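You operate a simulated robot arm through the tools that you are given. There is no shell and no other tool. Be economical: measure what you need, move in short steps, check, and stop when the job is done.

Carry out the task below with a simulated robot arm. There is one attempt and no reset: what you move stays moved.

TASK
Stand the red brush from the long wooden bench beside the beige tape strip. It goes on the side that lies toward x +0.7, y +0.7 (a direction in the base frame), with about 3 cm between them.
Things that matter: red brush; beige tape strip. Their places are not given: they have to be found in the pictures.

It is judged by the outcome, as a careful person would: the job done as asked, and still so three seconds after it is handed in. It fails if anything else is knocked over, pushed out of place, dropped, spilled or broken.

THE ROBOT
A 7-joint arm with a two-finger parallel gripper, fixed in place. Base frame: the origin is at the foot of the arm, x ahead of it, y to its left, z up; the work surface is at about z = 0. Lengths are in mm, angles in rad, forces in N, time in s.
With the tool pointing down near the work surface it reaches from about 220 to 580 mm from the base axis. Its first joint turns from -1.152 to 1.152 rad. Payload 2.5 kg.
Tool frame: the origin (TCP) lies between the finger pads and is the grasp point; the fingertips stand 23 mm ahead of it; z points along the fingers, y is the line along which they close. The gripper opens to 94 mm. The fingers are 38 mm wide and 10 mm thick; the gripper's body (54 by 96 mm) begins 39 mm behind the TCP.
Orientation is that of the tool frame in the base frame, as a unit quaternion [w, x, y, z]. With the fingers straight down and closing along the base's y, the tool's x points along the base's -x, its y along +y and its z along -z.

THE INTERFACE
- The arm moves only by the tool step_arm. Its argument "deltas" is a list of rows, each a list of 7 numbers: the turn, a rotation vector about the base's x, y, z in rad, then the shift along the base's x, y, z in mm, then the finger opening in mm, from 0 to 94. In form: [[rx, ry, rz, dx, dy, dz, hand], ...]. A call has 1 to 12 rows; each row shifts and turns the commanded pose from where the row before left it. A row lasts 0.2 s, in which the tool goes at most 50 mm and 0.15 rad; a call with a longer step from one row to the next is refused whole, and so is a gripper value outside its range. A pose out of reach is approached as far as the arm can. The call stops where the force on the tool passes 40 N (or 10 N more than at its start, if that is more) or the arm is blocked; 0.2 s more then pass. The fingers move at their own pace (about 108 mm/s each) and stop on an object; they squeeze with about 42 N. The grip force told is the motor's: it shows also when the fingers shut on nothing. Time passes only in rows, and 0.2 s behind the last, so rows that do not move let the fingers close. It gives the time, the measured TCP pose, the force on the tool (base axes), the opening and the grip force at its end, in the units of the frame above (readings bear some noise), and new pictures: "show" is both (left out), scene, wrist or none.
- Cameras (640 x 400 px; columns grow to the right, rows downward): "scene" is fixed at [105, -400.9, 539.5]; the picture's right is [0.92, -0.40, 0.00], its down [-0.25, -0.57, -0.79] and it looks along [0.31, 0.72, -0.62] (base axes); focal length 334 px, centre (320, 200). "wrist" rides on the gripper at [-39, 0, -44] in the tool frame; the picture's right is [0.00, -1.00, 0.00], its down [0.97, 0.00, -0.24] and it looks along [0.24, 0.00, 0.97] (tool axes); focal length 218 px, centre (320, 200).
- measure_at(camera, pixels): for up to 12 pixels [column, row] of the newest picture of that camera ("zoom" is the newest enlarged one), the place [x, y, z] in the base frame of the surface seen there, good to about 2 mm. No time passes.
- close_up(camera, box): a new picture of the part [left, top, right, bottom] of that camera's present view, enlarged. No time passes.
- sign_off(): hands the job in; it is judged then, once.

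Work in short steps. Measure before you move; look again where a grasp or a placing could have gone wrong, and mend it. You have 60 turns and 120 pictures in all, the two below and enlarged ones among them. Open the gripper and draw the arm clear of the work before you hand the job in, unless the task says otherwise; then end with one line.

The tools are called after ">>>" by a JSON object that holds its "name" and its "arguments". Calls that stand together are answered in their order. step_arm: Moves the arm, as the interface text tells. Its arguments: {"type":"object","properties":{"deltas":{"type":"array","items":{"type":"array","items":{"type":"number"}}},"show":{"type":"string","enum":["both","scene","wrist","none"]}},"required":["deltas"]} The other tools are called the same way: measure_at (camera, pixels) gives the place of the surface under pixels of a picture; close_up (camera, box) takes an enlarged picture of a part of a camera's view; sign_off () hands the job in.

At the start:

```text
clock: 0.0
tcp_pos: [359.5, 35.2, 280.6]
ee_rot: [0.0, 0.0, 1.0, -0.001]
wrist_force: [-0.5, 0.6, -0.6]
opening: 93.9
finger_force: 0.1
```

scene: 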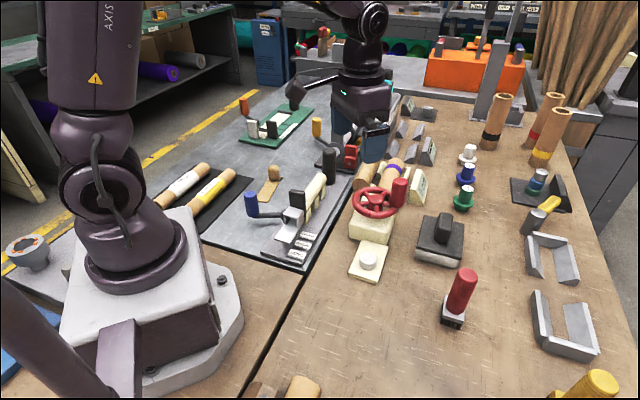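
wrist: 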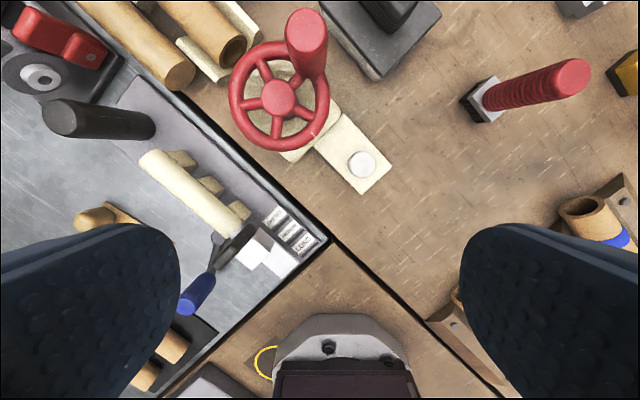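

I see a red-handled item around (460,295) in the scene view. I'll enlarge it and look for the tape strip.

>>> {"name": "close_up", "arguments": {"camera": "scene", "box": [330, 200, 610, 400]}}

>>> {"name": "close_up", "arguments": {"camera": "scene", "box": [330, 70, 610, 245]}}

>>> {"name": "close_up", "arguments": {"camera": "scene", "box": [150, 80, 430, 275]}}

```text
2.00 times, centred on (470, 300) of scene
```

zoom: 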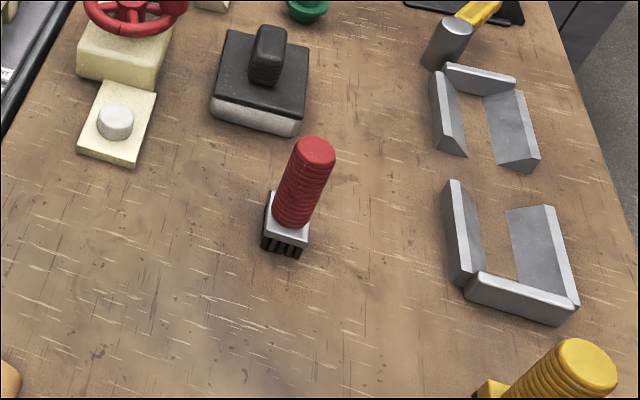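

```text
2.29 times, centred on (470, 158) of scene
```

zoom: 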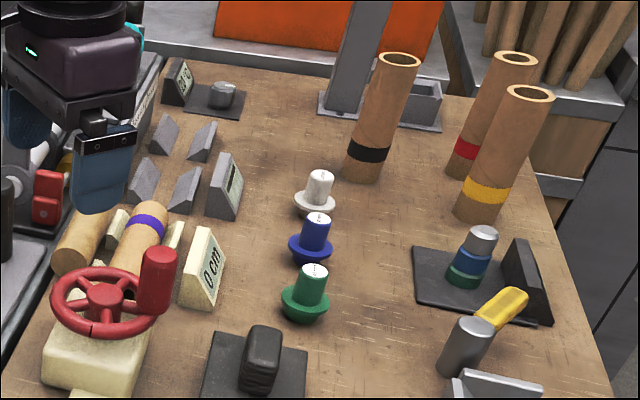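

```text
2.05 times, centred on (290, 178) of scene
```

zoom: 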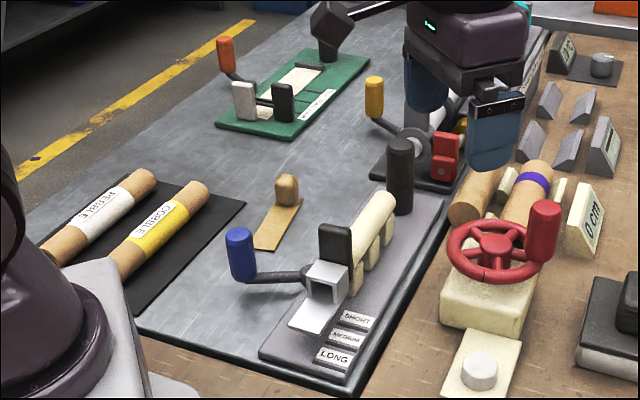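

>>> {"name": "close_up", "arguments": {"camera": "scene", "box": [235, 150, 315, 220]}}

>>> {"name": "close_up", "arguments": {"camera": "wrist", "box": [0, 100, 340, 310]}}

>>> {"name": "measure_at", "arguments": {"camera": "scene", "pixels": [[468, 275], [453, 312], [443, 318], [461, 324], [464, 314], [447, 300], [258, 200], [270, 203], [270, 172], [278, 180], [455, 350], [400, 330]]}}

```text
5.71 times, centred on (275, 185) of scene
```

zoom: 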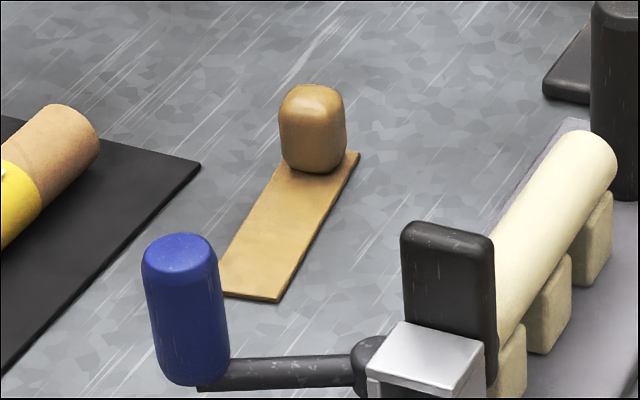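

```text
1.88 times, centred on (170, 205) of wrist
```

zoom: 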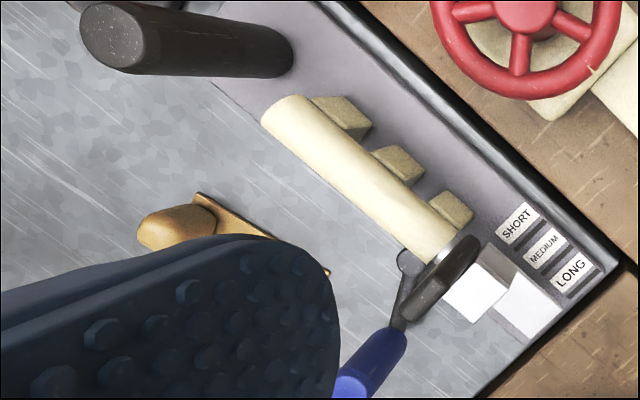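

```text
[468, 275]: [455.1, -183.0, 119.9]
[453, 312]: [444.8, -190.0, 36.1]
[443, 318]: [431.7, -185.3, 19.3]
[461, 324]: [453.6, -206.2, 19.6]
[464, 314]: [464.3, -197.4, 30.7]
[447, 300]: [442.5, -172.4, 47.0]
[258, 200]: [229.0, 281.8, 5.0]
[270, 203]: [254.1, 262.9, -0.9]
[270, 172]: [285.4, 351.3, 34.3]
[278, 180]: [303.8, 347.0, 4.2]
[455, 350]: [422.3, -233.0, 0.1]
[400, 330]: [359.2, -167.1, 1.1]
```

The tan strip with a knob at scene (268,190) may be the tape strip, but the lower part of the bench is unseen. I'll look with the wrist camera from above the −y side.

>>> {"name": "step_arm", "arguments": {"deltas": [[0, 0, 0, 0, -45, 20, 94], [0, 0, 0, 0, -45, 20, 94], [0, 0, 0, 0, -45, 20, 94], [0, 0, 0, 0, -45, 0, 94], [0, 0, 0, 0, -40, 0, 94], [0, 0, 0, 0, 0, 0, 94]]}}

```text
clock: 1.4
tcp_pos: [361.1, -182.2, 341.3]
ee_rot: [0.0, 0.0, 1.0, 0.0]
wrist_force: [-0.2, 0.4, 0.4]
opening: 93.7
finger_force: 0.2
```

scene: 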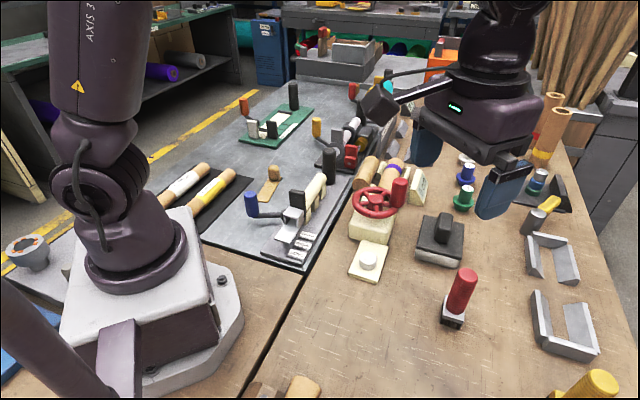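
wrist: 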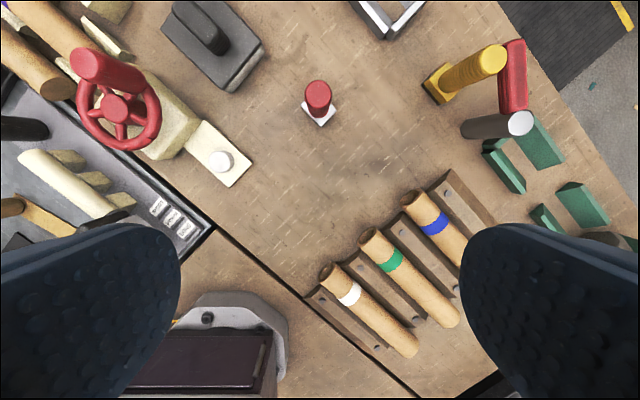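

Nothing like a tape strip here (tubes, blocks). Next I'll view the far left side over the steel mat, where the tan strip lies.

>>> {"name": "step_arm", "arguments": {"deltas": [[0, 0, 0, 0, 50, 0, 94], [0, 0, 0, 0, 50, 0, 94], [0, 0, 0, 0, 50, 0, 94], [0, 0, 0, 0, 50, 0, 94], [0, 0, 0, 0, 50, 0, 94], [0, 0, 0, 0, 50, 0, 94], [0, 0, 0, 0, 50, 0, 94], [0, 0, 0, 0, 50, 0, 94], [0, 0, 0, 0, 30, 0, 94], [0, 0, 0, 0, 0, 0, 94]]}}

```text
clock: 3.6
tcp_pos: [358.0, 247.0, 338.5]
ee_rot: [0.0, 0.0, 1.0, 0.0]
wrist_force: [0.3, 0.2, 0.4]
opening: 93.8
finger_force: 0.0
```

scene: 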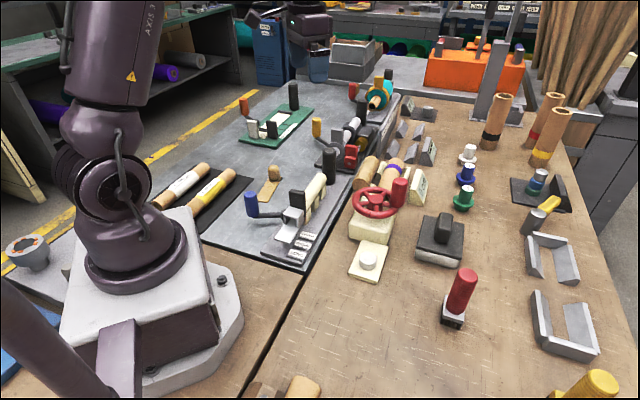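
wrist: 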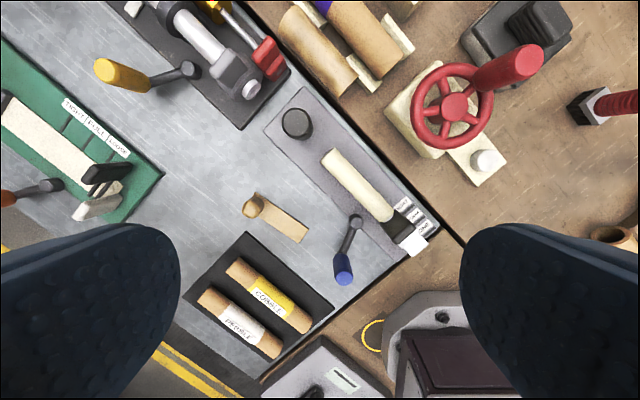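

>>> {"name": "close_up", "arguments": {"camera": "wrist", "box": [0, 40, 200, 240]}}

>>> {"name": "close_up", "arguments": {"camera": "wrist", "box": [200, 140, 360, 260]}}

>>> {"name": "close_up", "arguments": {"camera": "scene", "box": [220, 70, 440, 210]}}

>>> {"name": "measure_at", "arguments": {"camera": "wrist", "pixels": [[262, 194], [308, 225], [299, 241], [254, 212], [247, 203], [255, 203], [280, 220]]}}

```text
2.00 times, centred on (100, 140) of wrist
```

zoom: 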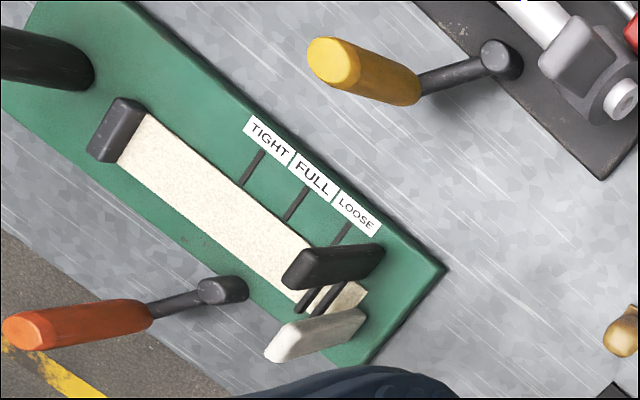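

```text
3.33 times, centred on (280, 200) of wrist
```

zoom: 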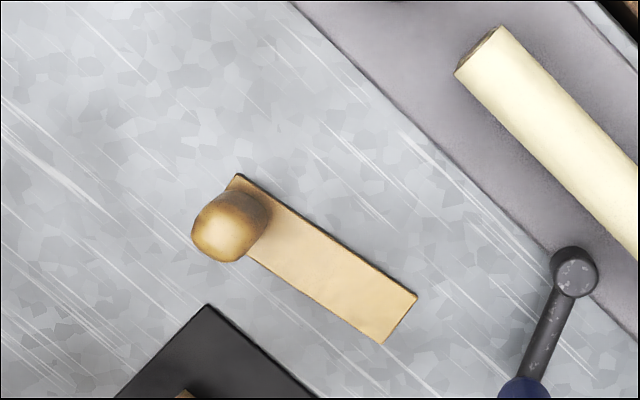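

```text
2.86 times, centred on (330, 140) of scene
```

zoom: 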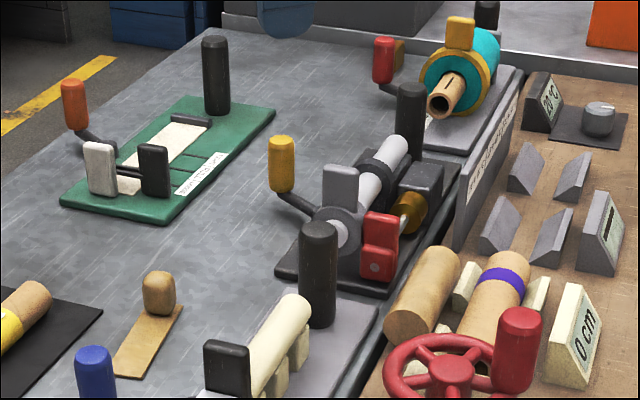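

```text
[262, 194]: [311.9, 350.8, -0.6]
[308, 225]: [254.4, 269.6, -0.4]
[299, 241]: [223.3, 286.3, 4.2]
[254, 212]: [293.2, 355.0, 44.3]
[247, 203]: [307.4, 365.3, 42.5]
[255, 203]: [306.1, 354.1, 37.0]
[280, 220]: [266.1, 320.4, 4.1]
```

The tan strip lies at about (223–312, 270–368), long axis near the (0.7,0.7) direction, knob at its far end. The target for the brush is about (336,388); I'll check that spot and its neighbours.

>>> {"name": "measure_at", "arguments": {"camera": "wrist", "pixels": [[240, 182], [163, 172], [105, 172], [105, 70], [185, 70], [297, 123], [250, 232], [225, 150], [264, 196], [82, 212]]}}

>>> {"name": "close_up", "arguments": {"camera": "scene", "box": [410, 250, 510, 340]}}

```text
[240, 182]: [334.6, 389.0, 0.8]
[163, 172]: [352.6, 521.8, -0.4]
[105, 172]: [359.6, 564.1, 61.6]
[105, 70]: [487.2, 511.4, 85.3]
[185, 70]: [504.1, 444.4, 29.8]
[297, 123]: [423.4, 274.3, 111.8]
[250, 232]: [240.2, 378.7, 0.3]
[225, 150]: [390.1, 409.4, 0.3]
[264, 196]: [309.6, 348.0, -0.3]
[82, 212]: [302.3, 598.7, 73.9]
```

```text
4.44 times, centred on (460, 295) of scene
```

zoom: 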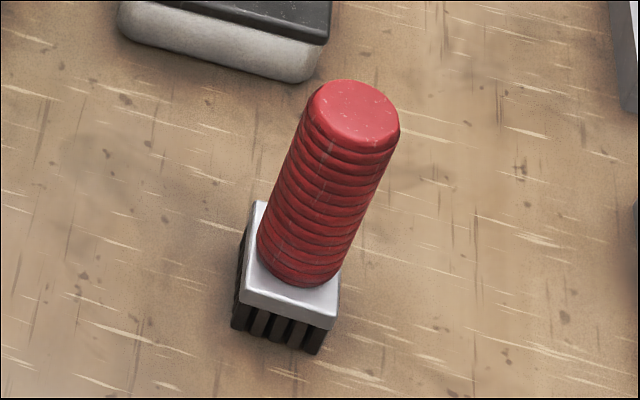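

>>> {"name": "measure_at", "arguments": {"camera": "zoom", "pixels": [[358, 112], [318, 100], [392, 125], [345, 88], [350, 138], [255, 207], [245, 296], [330, 320], [337, 285]]}}

>>> {"name": "step_arm", "arguments": {"deltas": [[0, 0, 0, 10, -50, 0, 94], [0, 0, 0, 10, -50, 0, 94], [0, 0, 0, 10, -50, 0, 94], [0, 0, 0, 10, -45, 0, 94], [0, 0, 0, 10, -45, 0, 94], [0, 0, 0, 10, -45, 0, 94], [0, 0, 0, 10, -45, 0, 94], [0, 0, 0, 10, -45, 0, 94], [0, 0, 0, 0, -45, 0, 94], [0, 0, 0, 0, 0, 0, 94]], "show": "wrist"}}

```text
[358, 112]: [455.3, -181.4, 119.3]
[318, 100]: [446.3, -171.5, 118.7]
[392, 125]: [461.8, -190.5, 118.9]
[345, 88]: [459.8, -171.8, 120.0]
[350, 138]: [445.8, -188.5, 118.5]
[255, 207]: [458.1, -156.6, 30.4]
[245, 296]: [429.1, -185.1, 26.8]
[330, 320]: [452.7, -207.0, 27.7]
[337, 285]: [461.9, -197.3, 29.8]
```

```text
refused: row 1 steps farther than a row can; nothing moved
```

>>> {"name": "step_arm", "arguments": {"deltas": [[0, 0, 0, 10, -45, 0, 94], [0, 0, 0, 10, -45, 0, 94], [0, 0, 0, 10, -45, 0, 94], [0, 0, 0, 10, -45, 0, 94], [0, 0, 0, 10, -45, 0, 94], [0, 0, 0, 10, -45, 0, 94], [0, 0, 0, 10, -45, 0, 94], [0, 0, 0, 10, -45, 0, 94], [0, 0, 0, 10, -45, 0, 94], [0, 0, 0, 5, -23, 0, 94], [0, 0, 0, 0, 0, 0, 94]], "show": "wrist"}}

```text
clock: 6.0
tcp_pos: [453.3, -181.9, 340.6]
ee_rot: [0.0, 0.0, 1.0, 0.0]
wrist_force: [0.0, 1.3, 0.1]
opening: 93.9
finger_force: 0.1
```

wrist: 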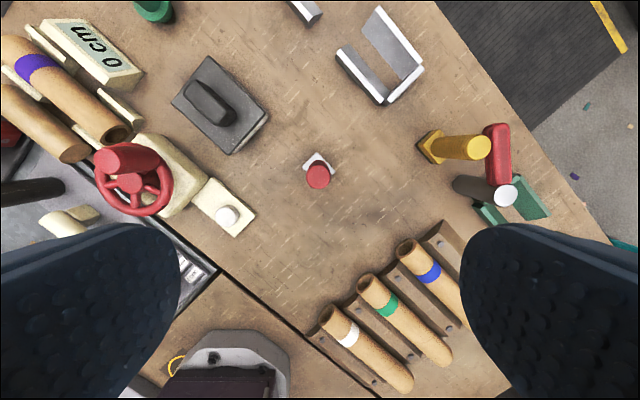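

The handle top at (318,175) is centred under the tool; the fingers have clear room. I'll descend to z≈92.

>>> {"name": "step_arm", "arguments": {"deltas": [[0, 0, 0, 0, 0, -45, 94], [0, 0, 0, 0, 0, -45, 94], [0, 0, 0, 0, 0, -45, 94], [0, 0, 0, 0, 0, -45, 94], [0, 0, 0, 0, 0, -35, 94], [0, 0, 0, 0, 0, -20, 94], [0, 0, 0, 0, 0, -13, 94], [0, 0, 0, 0, 0, 0, 94]]}}

```text
clock: 7.8
tcp_pos: [454.6, -181.2, 92.6]
ee_rot: [0.0, 0.0, 1.0, 0.0]
wrist_force: [0.6, 1.1, -0.8]
opening: 94.1
finger_force: 0.2
```

scene: 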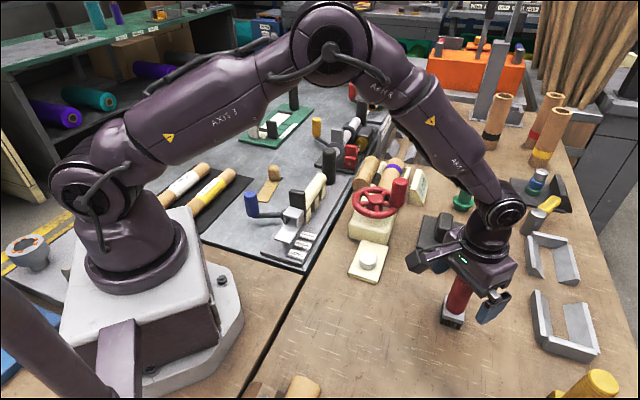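
wrist: 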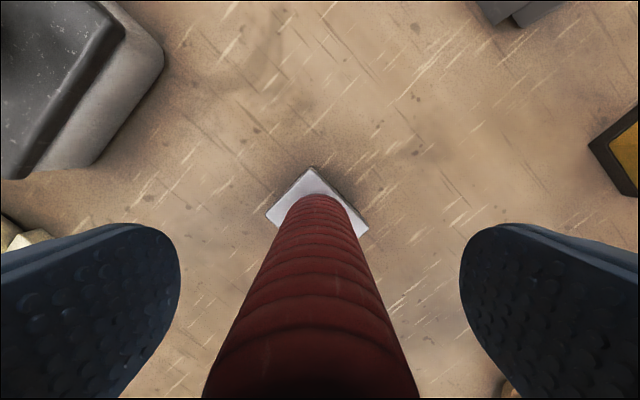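

Well centred between the fingers. Closing now.

>>> {"name": "step_arm", "arguments": {"deltas": [[0, 0, 0, 0, 0, 0, 20], [0, 0, 0, 0, 0, 0, 10], [0, 0, 0, 0, 0, 0, 10], [0, 0, 0, 0, 0, 0, 10], [0, 0, 0, 0, 0, 15, 10], [0, 0, 0, 0, 0, 15, 10], [0, 0, 0, 0, 0, 0, 10]]}}

```text
clock: 9.4
tcp_pos: [456.0, -183.2, 122.8]
ee_rot: [-0.001, -0.001, 1.0, 0.001]
wrist_force: [-0.7, -0.1, -2.0]
opening: 30.7
finger_force: 42.2
```

scene: 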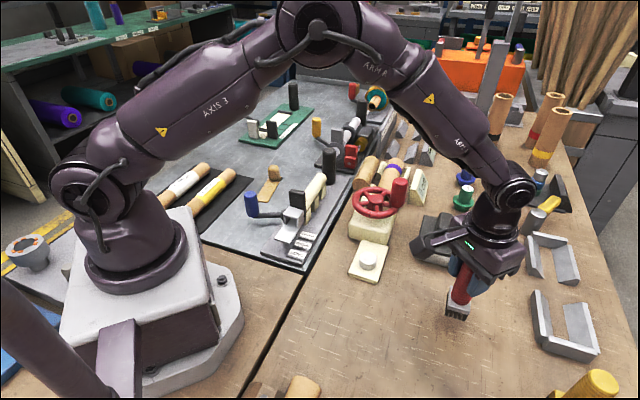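
wrist: 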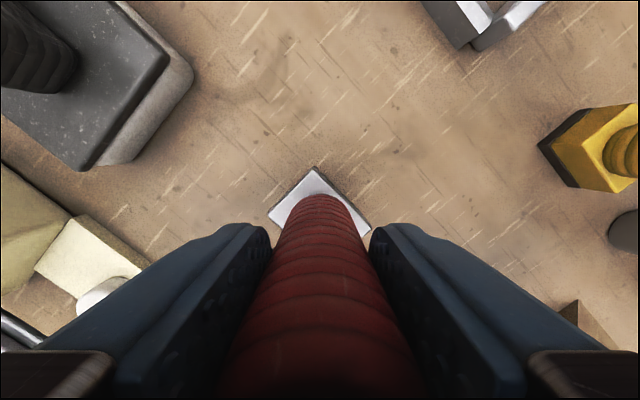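

Held upright. Lifting and carrying toward the strip.

>>> {"name": "step_arm", "arguments": {"deltas": [[0, 0, 0, 0, 0, 40, 10], [0, 0, 0, 0, 0, 45, 10], [0, 0, 0, 0, 0, 45, 10], [0, 0, 0, 0, 0, 40, 10], [0, 0, 0, -8, 38, 0, 10], [0, 0, 0, -8, 38, 0, 10], [0, 0, 0, -8, 38, 0, 10], [0, 0, 0, -8, 38, 0, 10], [0, 0, 0, -8, 38, 0, 10], [0, 0, 0, -8, 38, 0, 10], [0, 0, 0, -8, 38, 0, 10], [0, 0, 0, 0, 0, 0, 10]], "show": "none"}}

>>> {"name": "step_arm", "arguments": {"deltas": [[0, 0, 0, -8, 38, 0, 10], [0, 0, 0, -8, 38, 0, 10], [0, 0, 0, -8, 38, 0, 10], [0, 0, 0, -8, 38, 0, 10], [0, 0, 0, -8, 38, 0, 10], [0, 0, 0, -8, 38, 0, 10], [0, 0, 0, -8, 38, 0, 10], [0, 0, 0, -5, 38, 0, 10], [0, 0, 0, 0, 0, 0, 10]]}}

```text
clock: 12.0
tcp_pos: [397.8, 83.0, 292.4]
ee_rot: [0.001, 0.001, 1.0, 0.0]
wrist_force: [0.2, 0.0, -0.3]
opening: 30.6
finger_force: 41.8
```

```text
clock: 14.0
tcp_pos: [337.5, 389.2, 292.7]
ee_rot: [0.0, 0.0, 1.0, 0.0]
wrist_force: [0.0, -0.5, -1.9]
opening: 30.7
finger_force: 42.2
```

scene: 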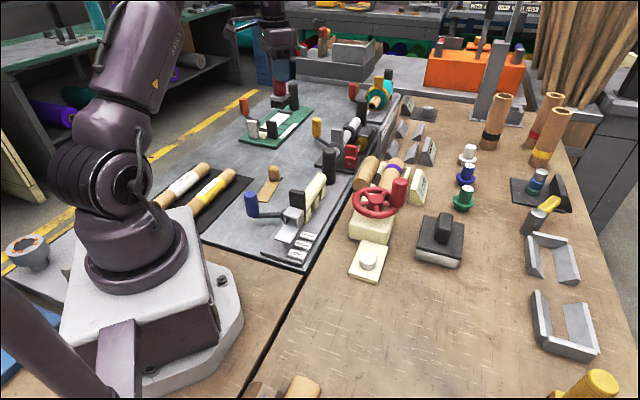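
wrist: 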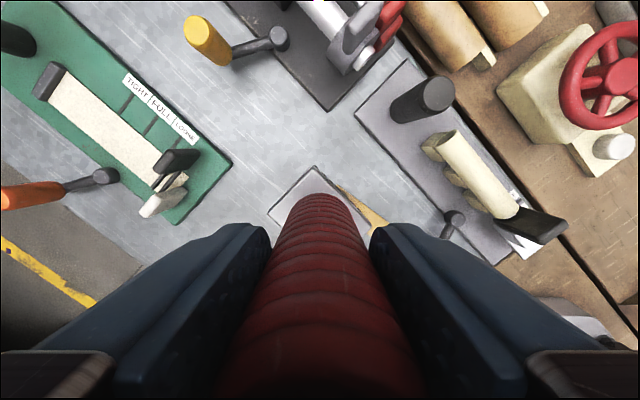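

>>> {"name": "step_arm", "arguments": {"deltas": [[0, 0, 0, 0, 0, -45, 10], [0, 0, 0, 0, 0, -45, 10], [0, 0, 0, 0, 0, -40, 10], [0, 0, 0, 0, 0, -30, 10], [0, 0, 0, 0, 0, -20, 10], [0, 0, 0, 0, 0, -10, 10], [0, 0, 0, 0, 0, 0, 10]]}}

>>> {"name": "close_up", "arguments": {"camera": "scene", "box": [240, 100, 340, 220]}}

```text
clock: 15.6
tcp_pos: [336.6, 388.7, 102.5]
ee_rot: [0.0, 0.0, 1.0, 0.0]
wrist_force: [-0.1, -0.5, -1.1]
opening: 30.6
finger_force: 41.8
```

scene: 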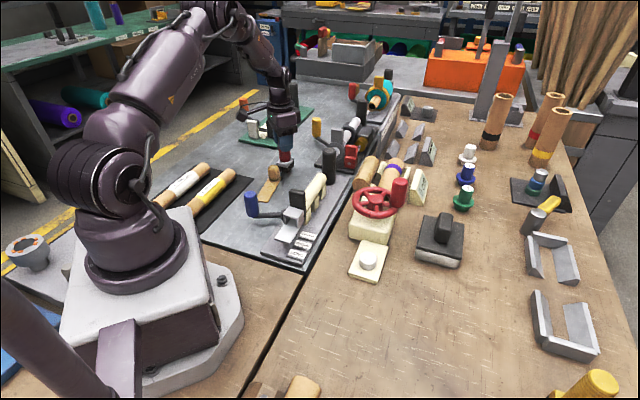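
wrist: 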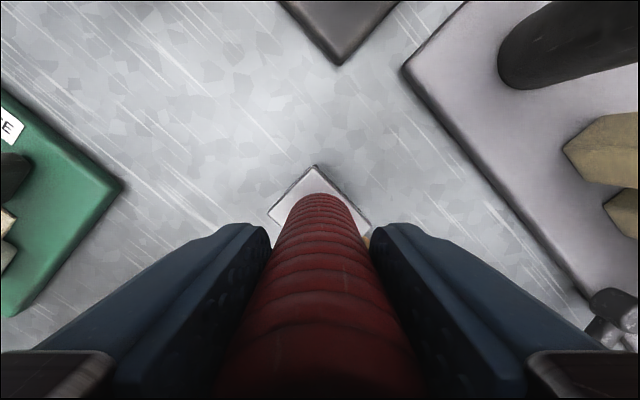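

```text
3.33 times, centred on (290, 160) of scene
```

zoom: 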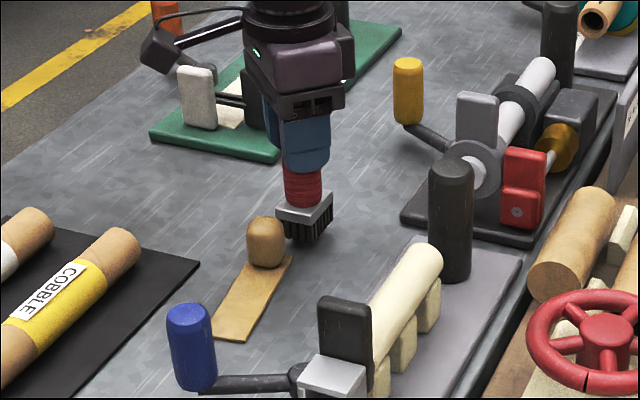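

>>> {"name": "measure_at", "arguments": {"camera": "zoom", "pixels": [[278, 207], [280, 214], [317, 220], [331, 203], [290, 257], [248, 339], [214, 335], [267, 255], [267, 225], [250, 250]]}}

>>> {"name": "measure_at", "arguments": {"camera": "wrist", "pixels": [[315, 170], [271, 211], [367, 229], [369, 240]]}}

```text
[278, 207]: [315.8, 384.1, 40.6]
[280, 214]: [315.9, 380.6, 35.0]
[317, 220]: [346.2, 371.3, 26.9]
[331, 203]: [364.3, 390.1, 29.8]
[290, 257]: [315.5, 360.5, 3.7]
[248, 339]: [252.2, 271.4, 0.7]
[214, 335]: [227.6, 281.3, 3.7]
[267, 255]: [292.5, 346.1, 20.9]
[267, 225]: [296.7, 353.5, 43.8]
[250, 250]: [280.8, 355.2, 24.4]
```

```text
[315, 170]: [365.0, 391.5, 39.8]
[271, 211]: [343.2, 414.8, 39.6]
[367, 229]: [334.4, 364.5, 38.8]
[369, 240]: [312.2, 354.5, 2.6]
```

The current gap is about 24 mm, so I'll shift 5 mm in each of +x and +y, then lower until contact.

>>> {"name": "step_arm", "arguments": {"deltas": [[0, 0, 0, 5, 5, 0, 10], [0, 0, 0, 0, 0, -5, 10], [0, 0, 0, 0, 0, -3, 10], [0, 0, 0, 0, 0, -1, 10], [0, 0, 0, 0, 0, 0, 10]]}}

>>> {"name": "close_up", "arguments": {"camera": "scene", "box": [240, 130, 330, 210]}}

```text
clock: 16.8
tcp_pos: [343.9, 392.2, 92.6]
ee_rot: [0.001, 0.0, 1.0, 0.0]
wrist_force: [-0.9, 0.3, -1.4]
opening: 30.7
finger_force: 41.9
```

scene: 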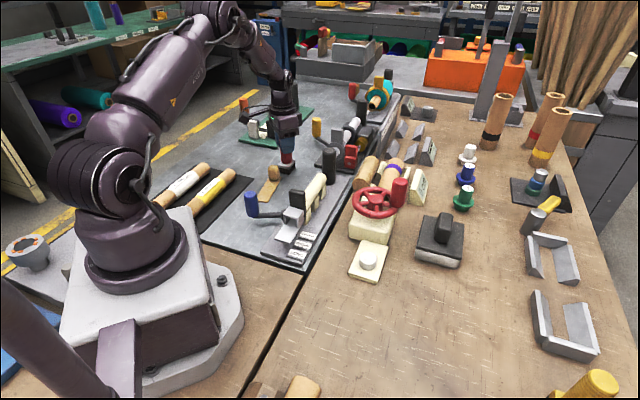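
wrist: 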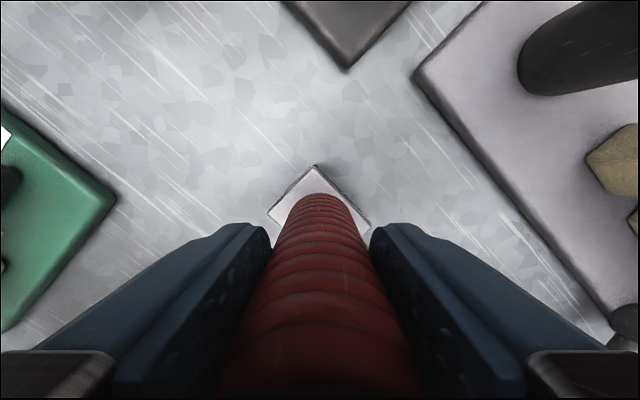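

```text
5.00 times, centred on (285, 170) of scene
```

zoom: 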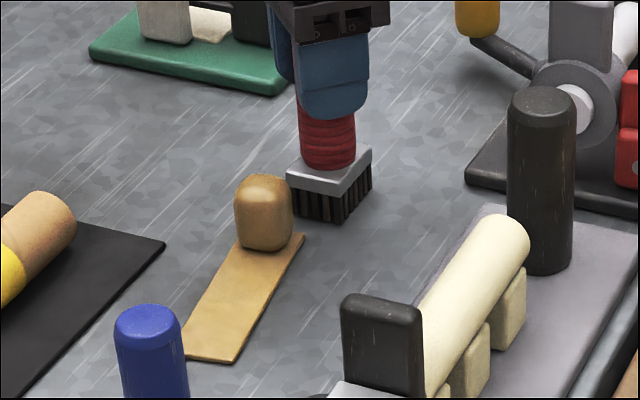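

>>> {"name": "step_arm", "arguments": {"deltas": [[0, 0, 0, 0, 0, -1, 10], [0, 0, 0, 0, 0, 0, 10]], "show": "none"}}

>>> {"name": "measure_at", "arguments": {"camera": "zoom", "pixels": [[334, 219], [294, 212], [371, 190], [300, 237], [302, 245], [325, 228]]}}

```text
clock: 17.4
tcp_pos: [343.2, 392.1, 91.6]
ee_rot: [0.0, 0.0, 1.0, 0.0]
wrist_force: [-3.2, -4.1, 11.1]
opening: 30.6
finger_force: 41.7
```

```text
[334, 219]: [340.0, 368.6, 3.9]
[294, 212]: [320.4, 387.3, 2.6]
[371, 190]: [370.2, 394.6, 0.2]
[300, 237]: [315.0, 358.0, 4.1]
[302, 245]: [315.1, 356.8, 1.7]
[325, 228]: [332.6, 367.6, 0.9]
```

In contact, with a gap of about 26 mm. I'll lift slightly, nudge 3 mm outward in each axis, and set down again.

>>> {"name": "step_arm", "arguments": {"deltas": [[0, 0, 0, 0, 0, 4, 10], [0, 0, 0, 3, 3, 0, 10], [0, 0, 0, 0, 0, -3, 10], [0, 0, 0, 0, 0, -1, 10], [0, 0, 0, 0, 0, 0, 10]], "show": "none"}}

```text
clock: 18.6
tcp_pos: [346.6, 395.1, 92.9]
ee_rot: [0.0, 0.001, 1.0, 0.0]
wrist_force: [-4.7, -5.5, 9.2]
opening: 30.5
finger_force: 41.6
```

In contact again (about 9 N). Releasing and rising straight up.

>>> {"name": "step_arm", "arguments": {"deltas": [[0, 0, 0, 0, 0, 0, 34], [0, 0, 0, 0, 0, 0, 60], [0, 0, 0, 0, 0, 0, 80], [0, 0, 0, 0, 0, 0, 80], [0, 0, 0, 0, 0, 20, 80], [0, 0, 0, 0, 0, 40, 80], [0, 0, 0, 0, 0, 45, 80], [0, 0, 0, 0, 0, 45, 80], [0, 0, 0, 0, 0, 45, 80], [0, 0, 0, 0, 0, 45, 80], [0, 0, 0, 0, 0, 0, 80]]}}

>>> {"name": "close_up", "arguments": {"camera": "scene", "box": [240, 120, 340, 210]}}

```text
clock: 21.0
tcp_pos: [345.7, 395.3, 333.2]
ee_rot: [0.0, 0.0, 1.0, 0.0]
wrist_force: [-0.1, 0.1, -0.8]
opening: 80.0
finger_force: 0.0
```

scene: 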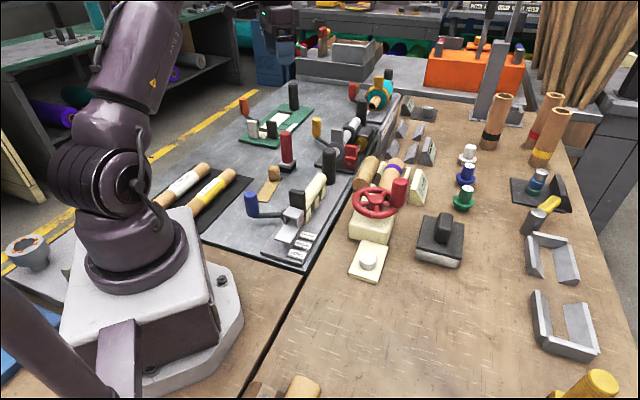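
wrist: 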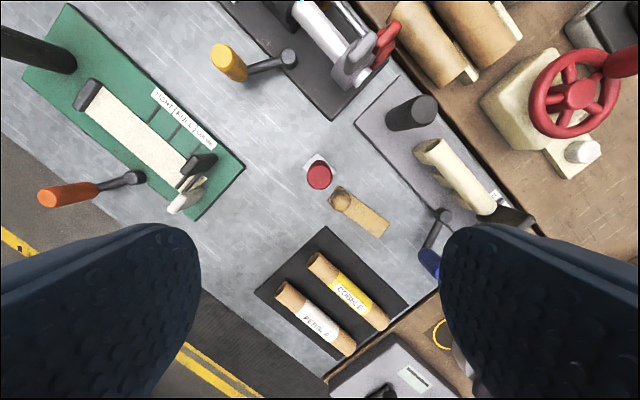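

```text
4.44 times, centred on (290, 165) of scene
```

zoom: 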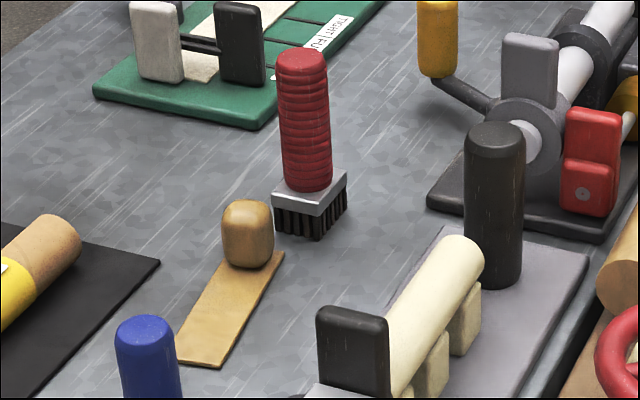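

The brush stands upright beyond the strip's far end with about 3 cm between them. Nothing else has moved, and the open gripper is well clear above.

>>> {"name": "sign_off", "arguments": {}}

```text
The job is handed in.
```

The red brush is standing upright about 3 cm from the beige tape strip on its +x/+y side, and the job is handed in. I took the tape strip to be the loose tan strip with a knob on the steel mat. A cream strip is also clamped in the green fixture, but it fitted the description less well.
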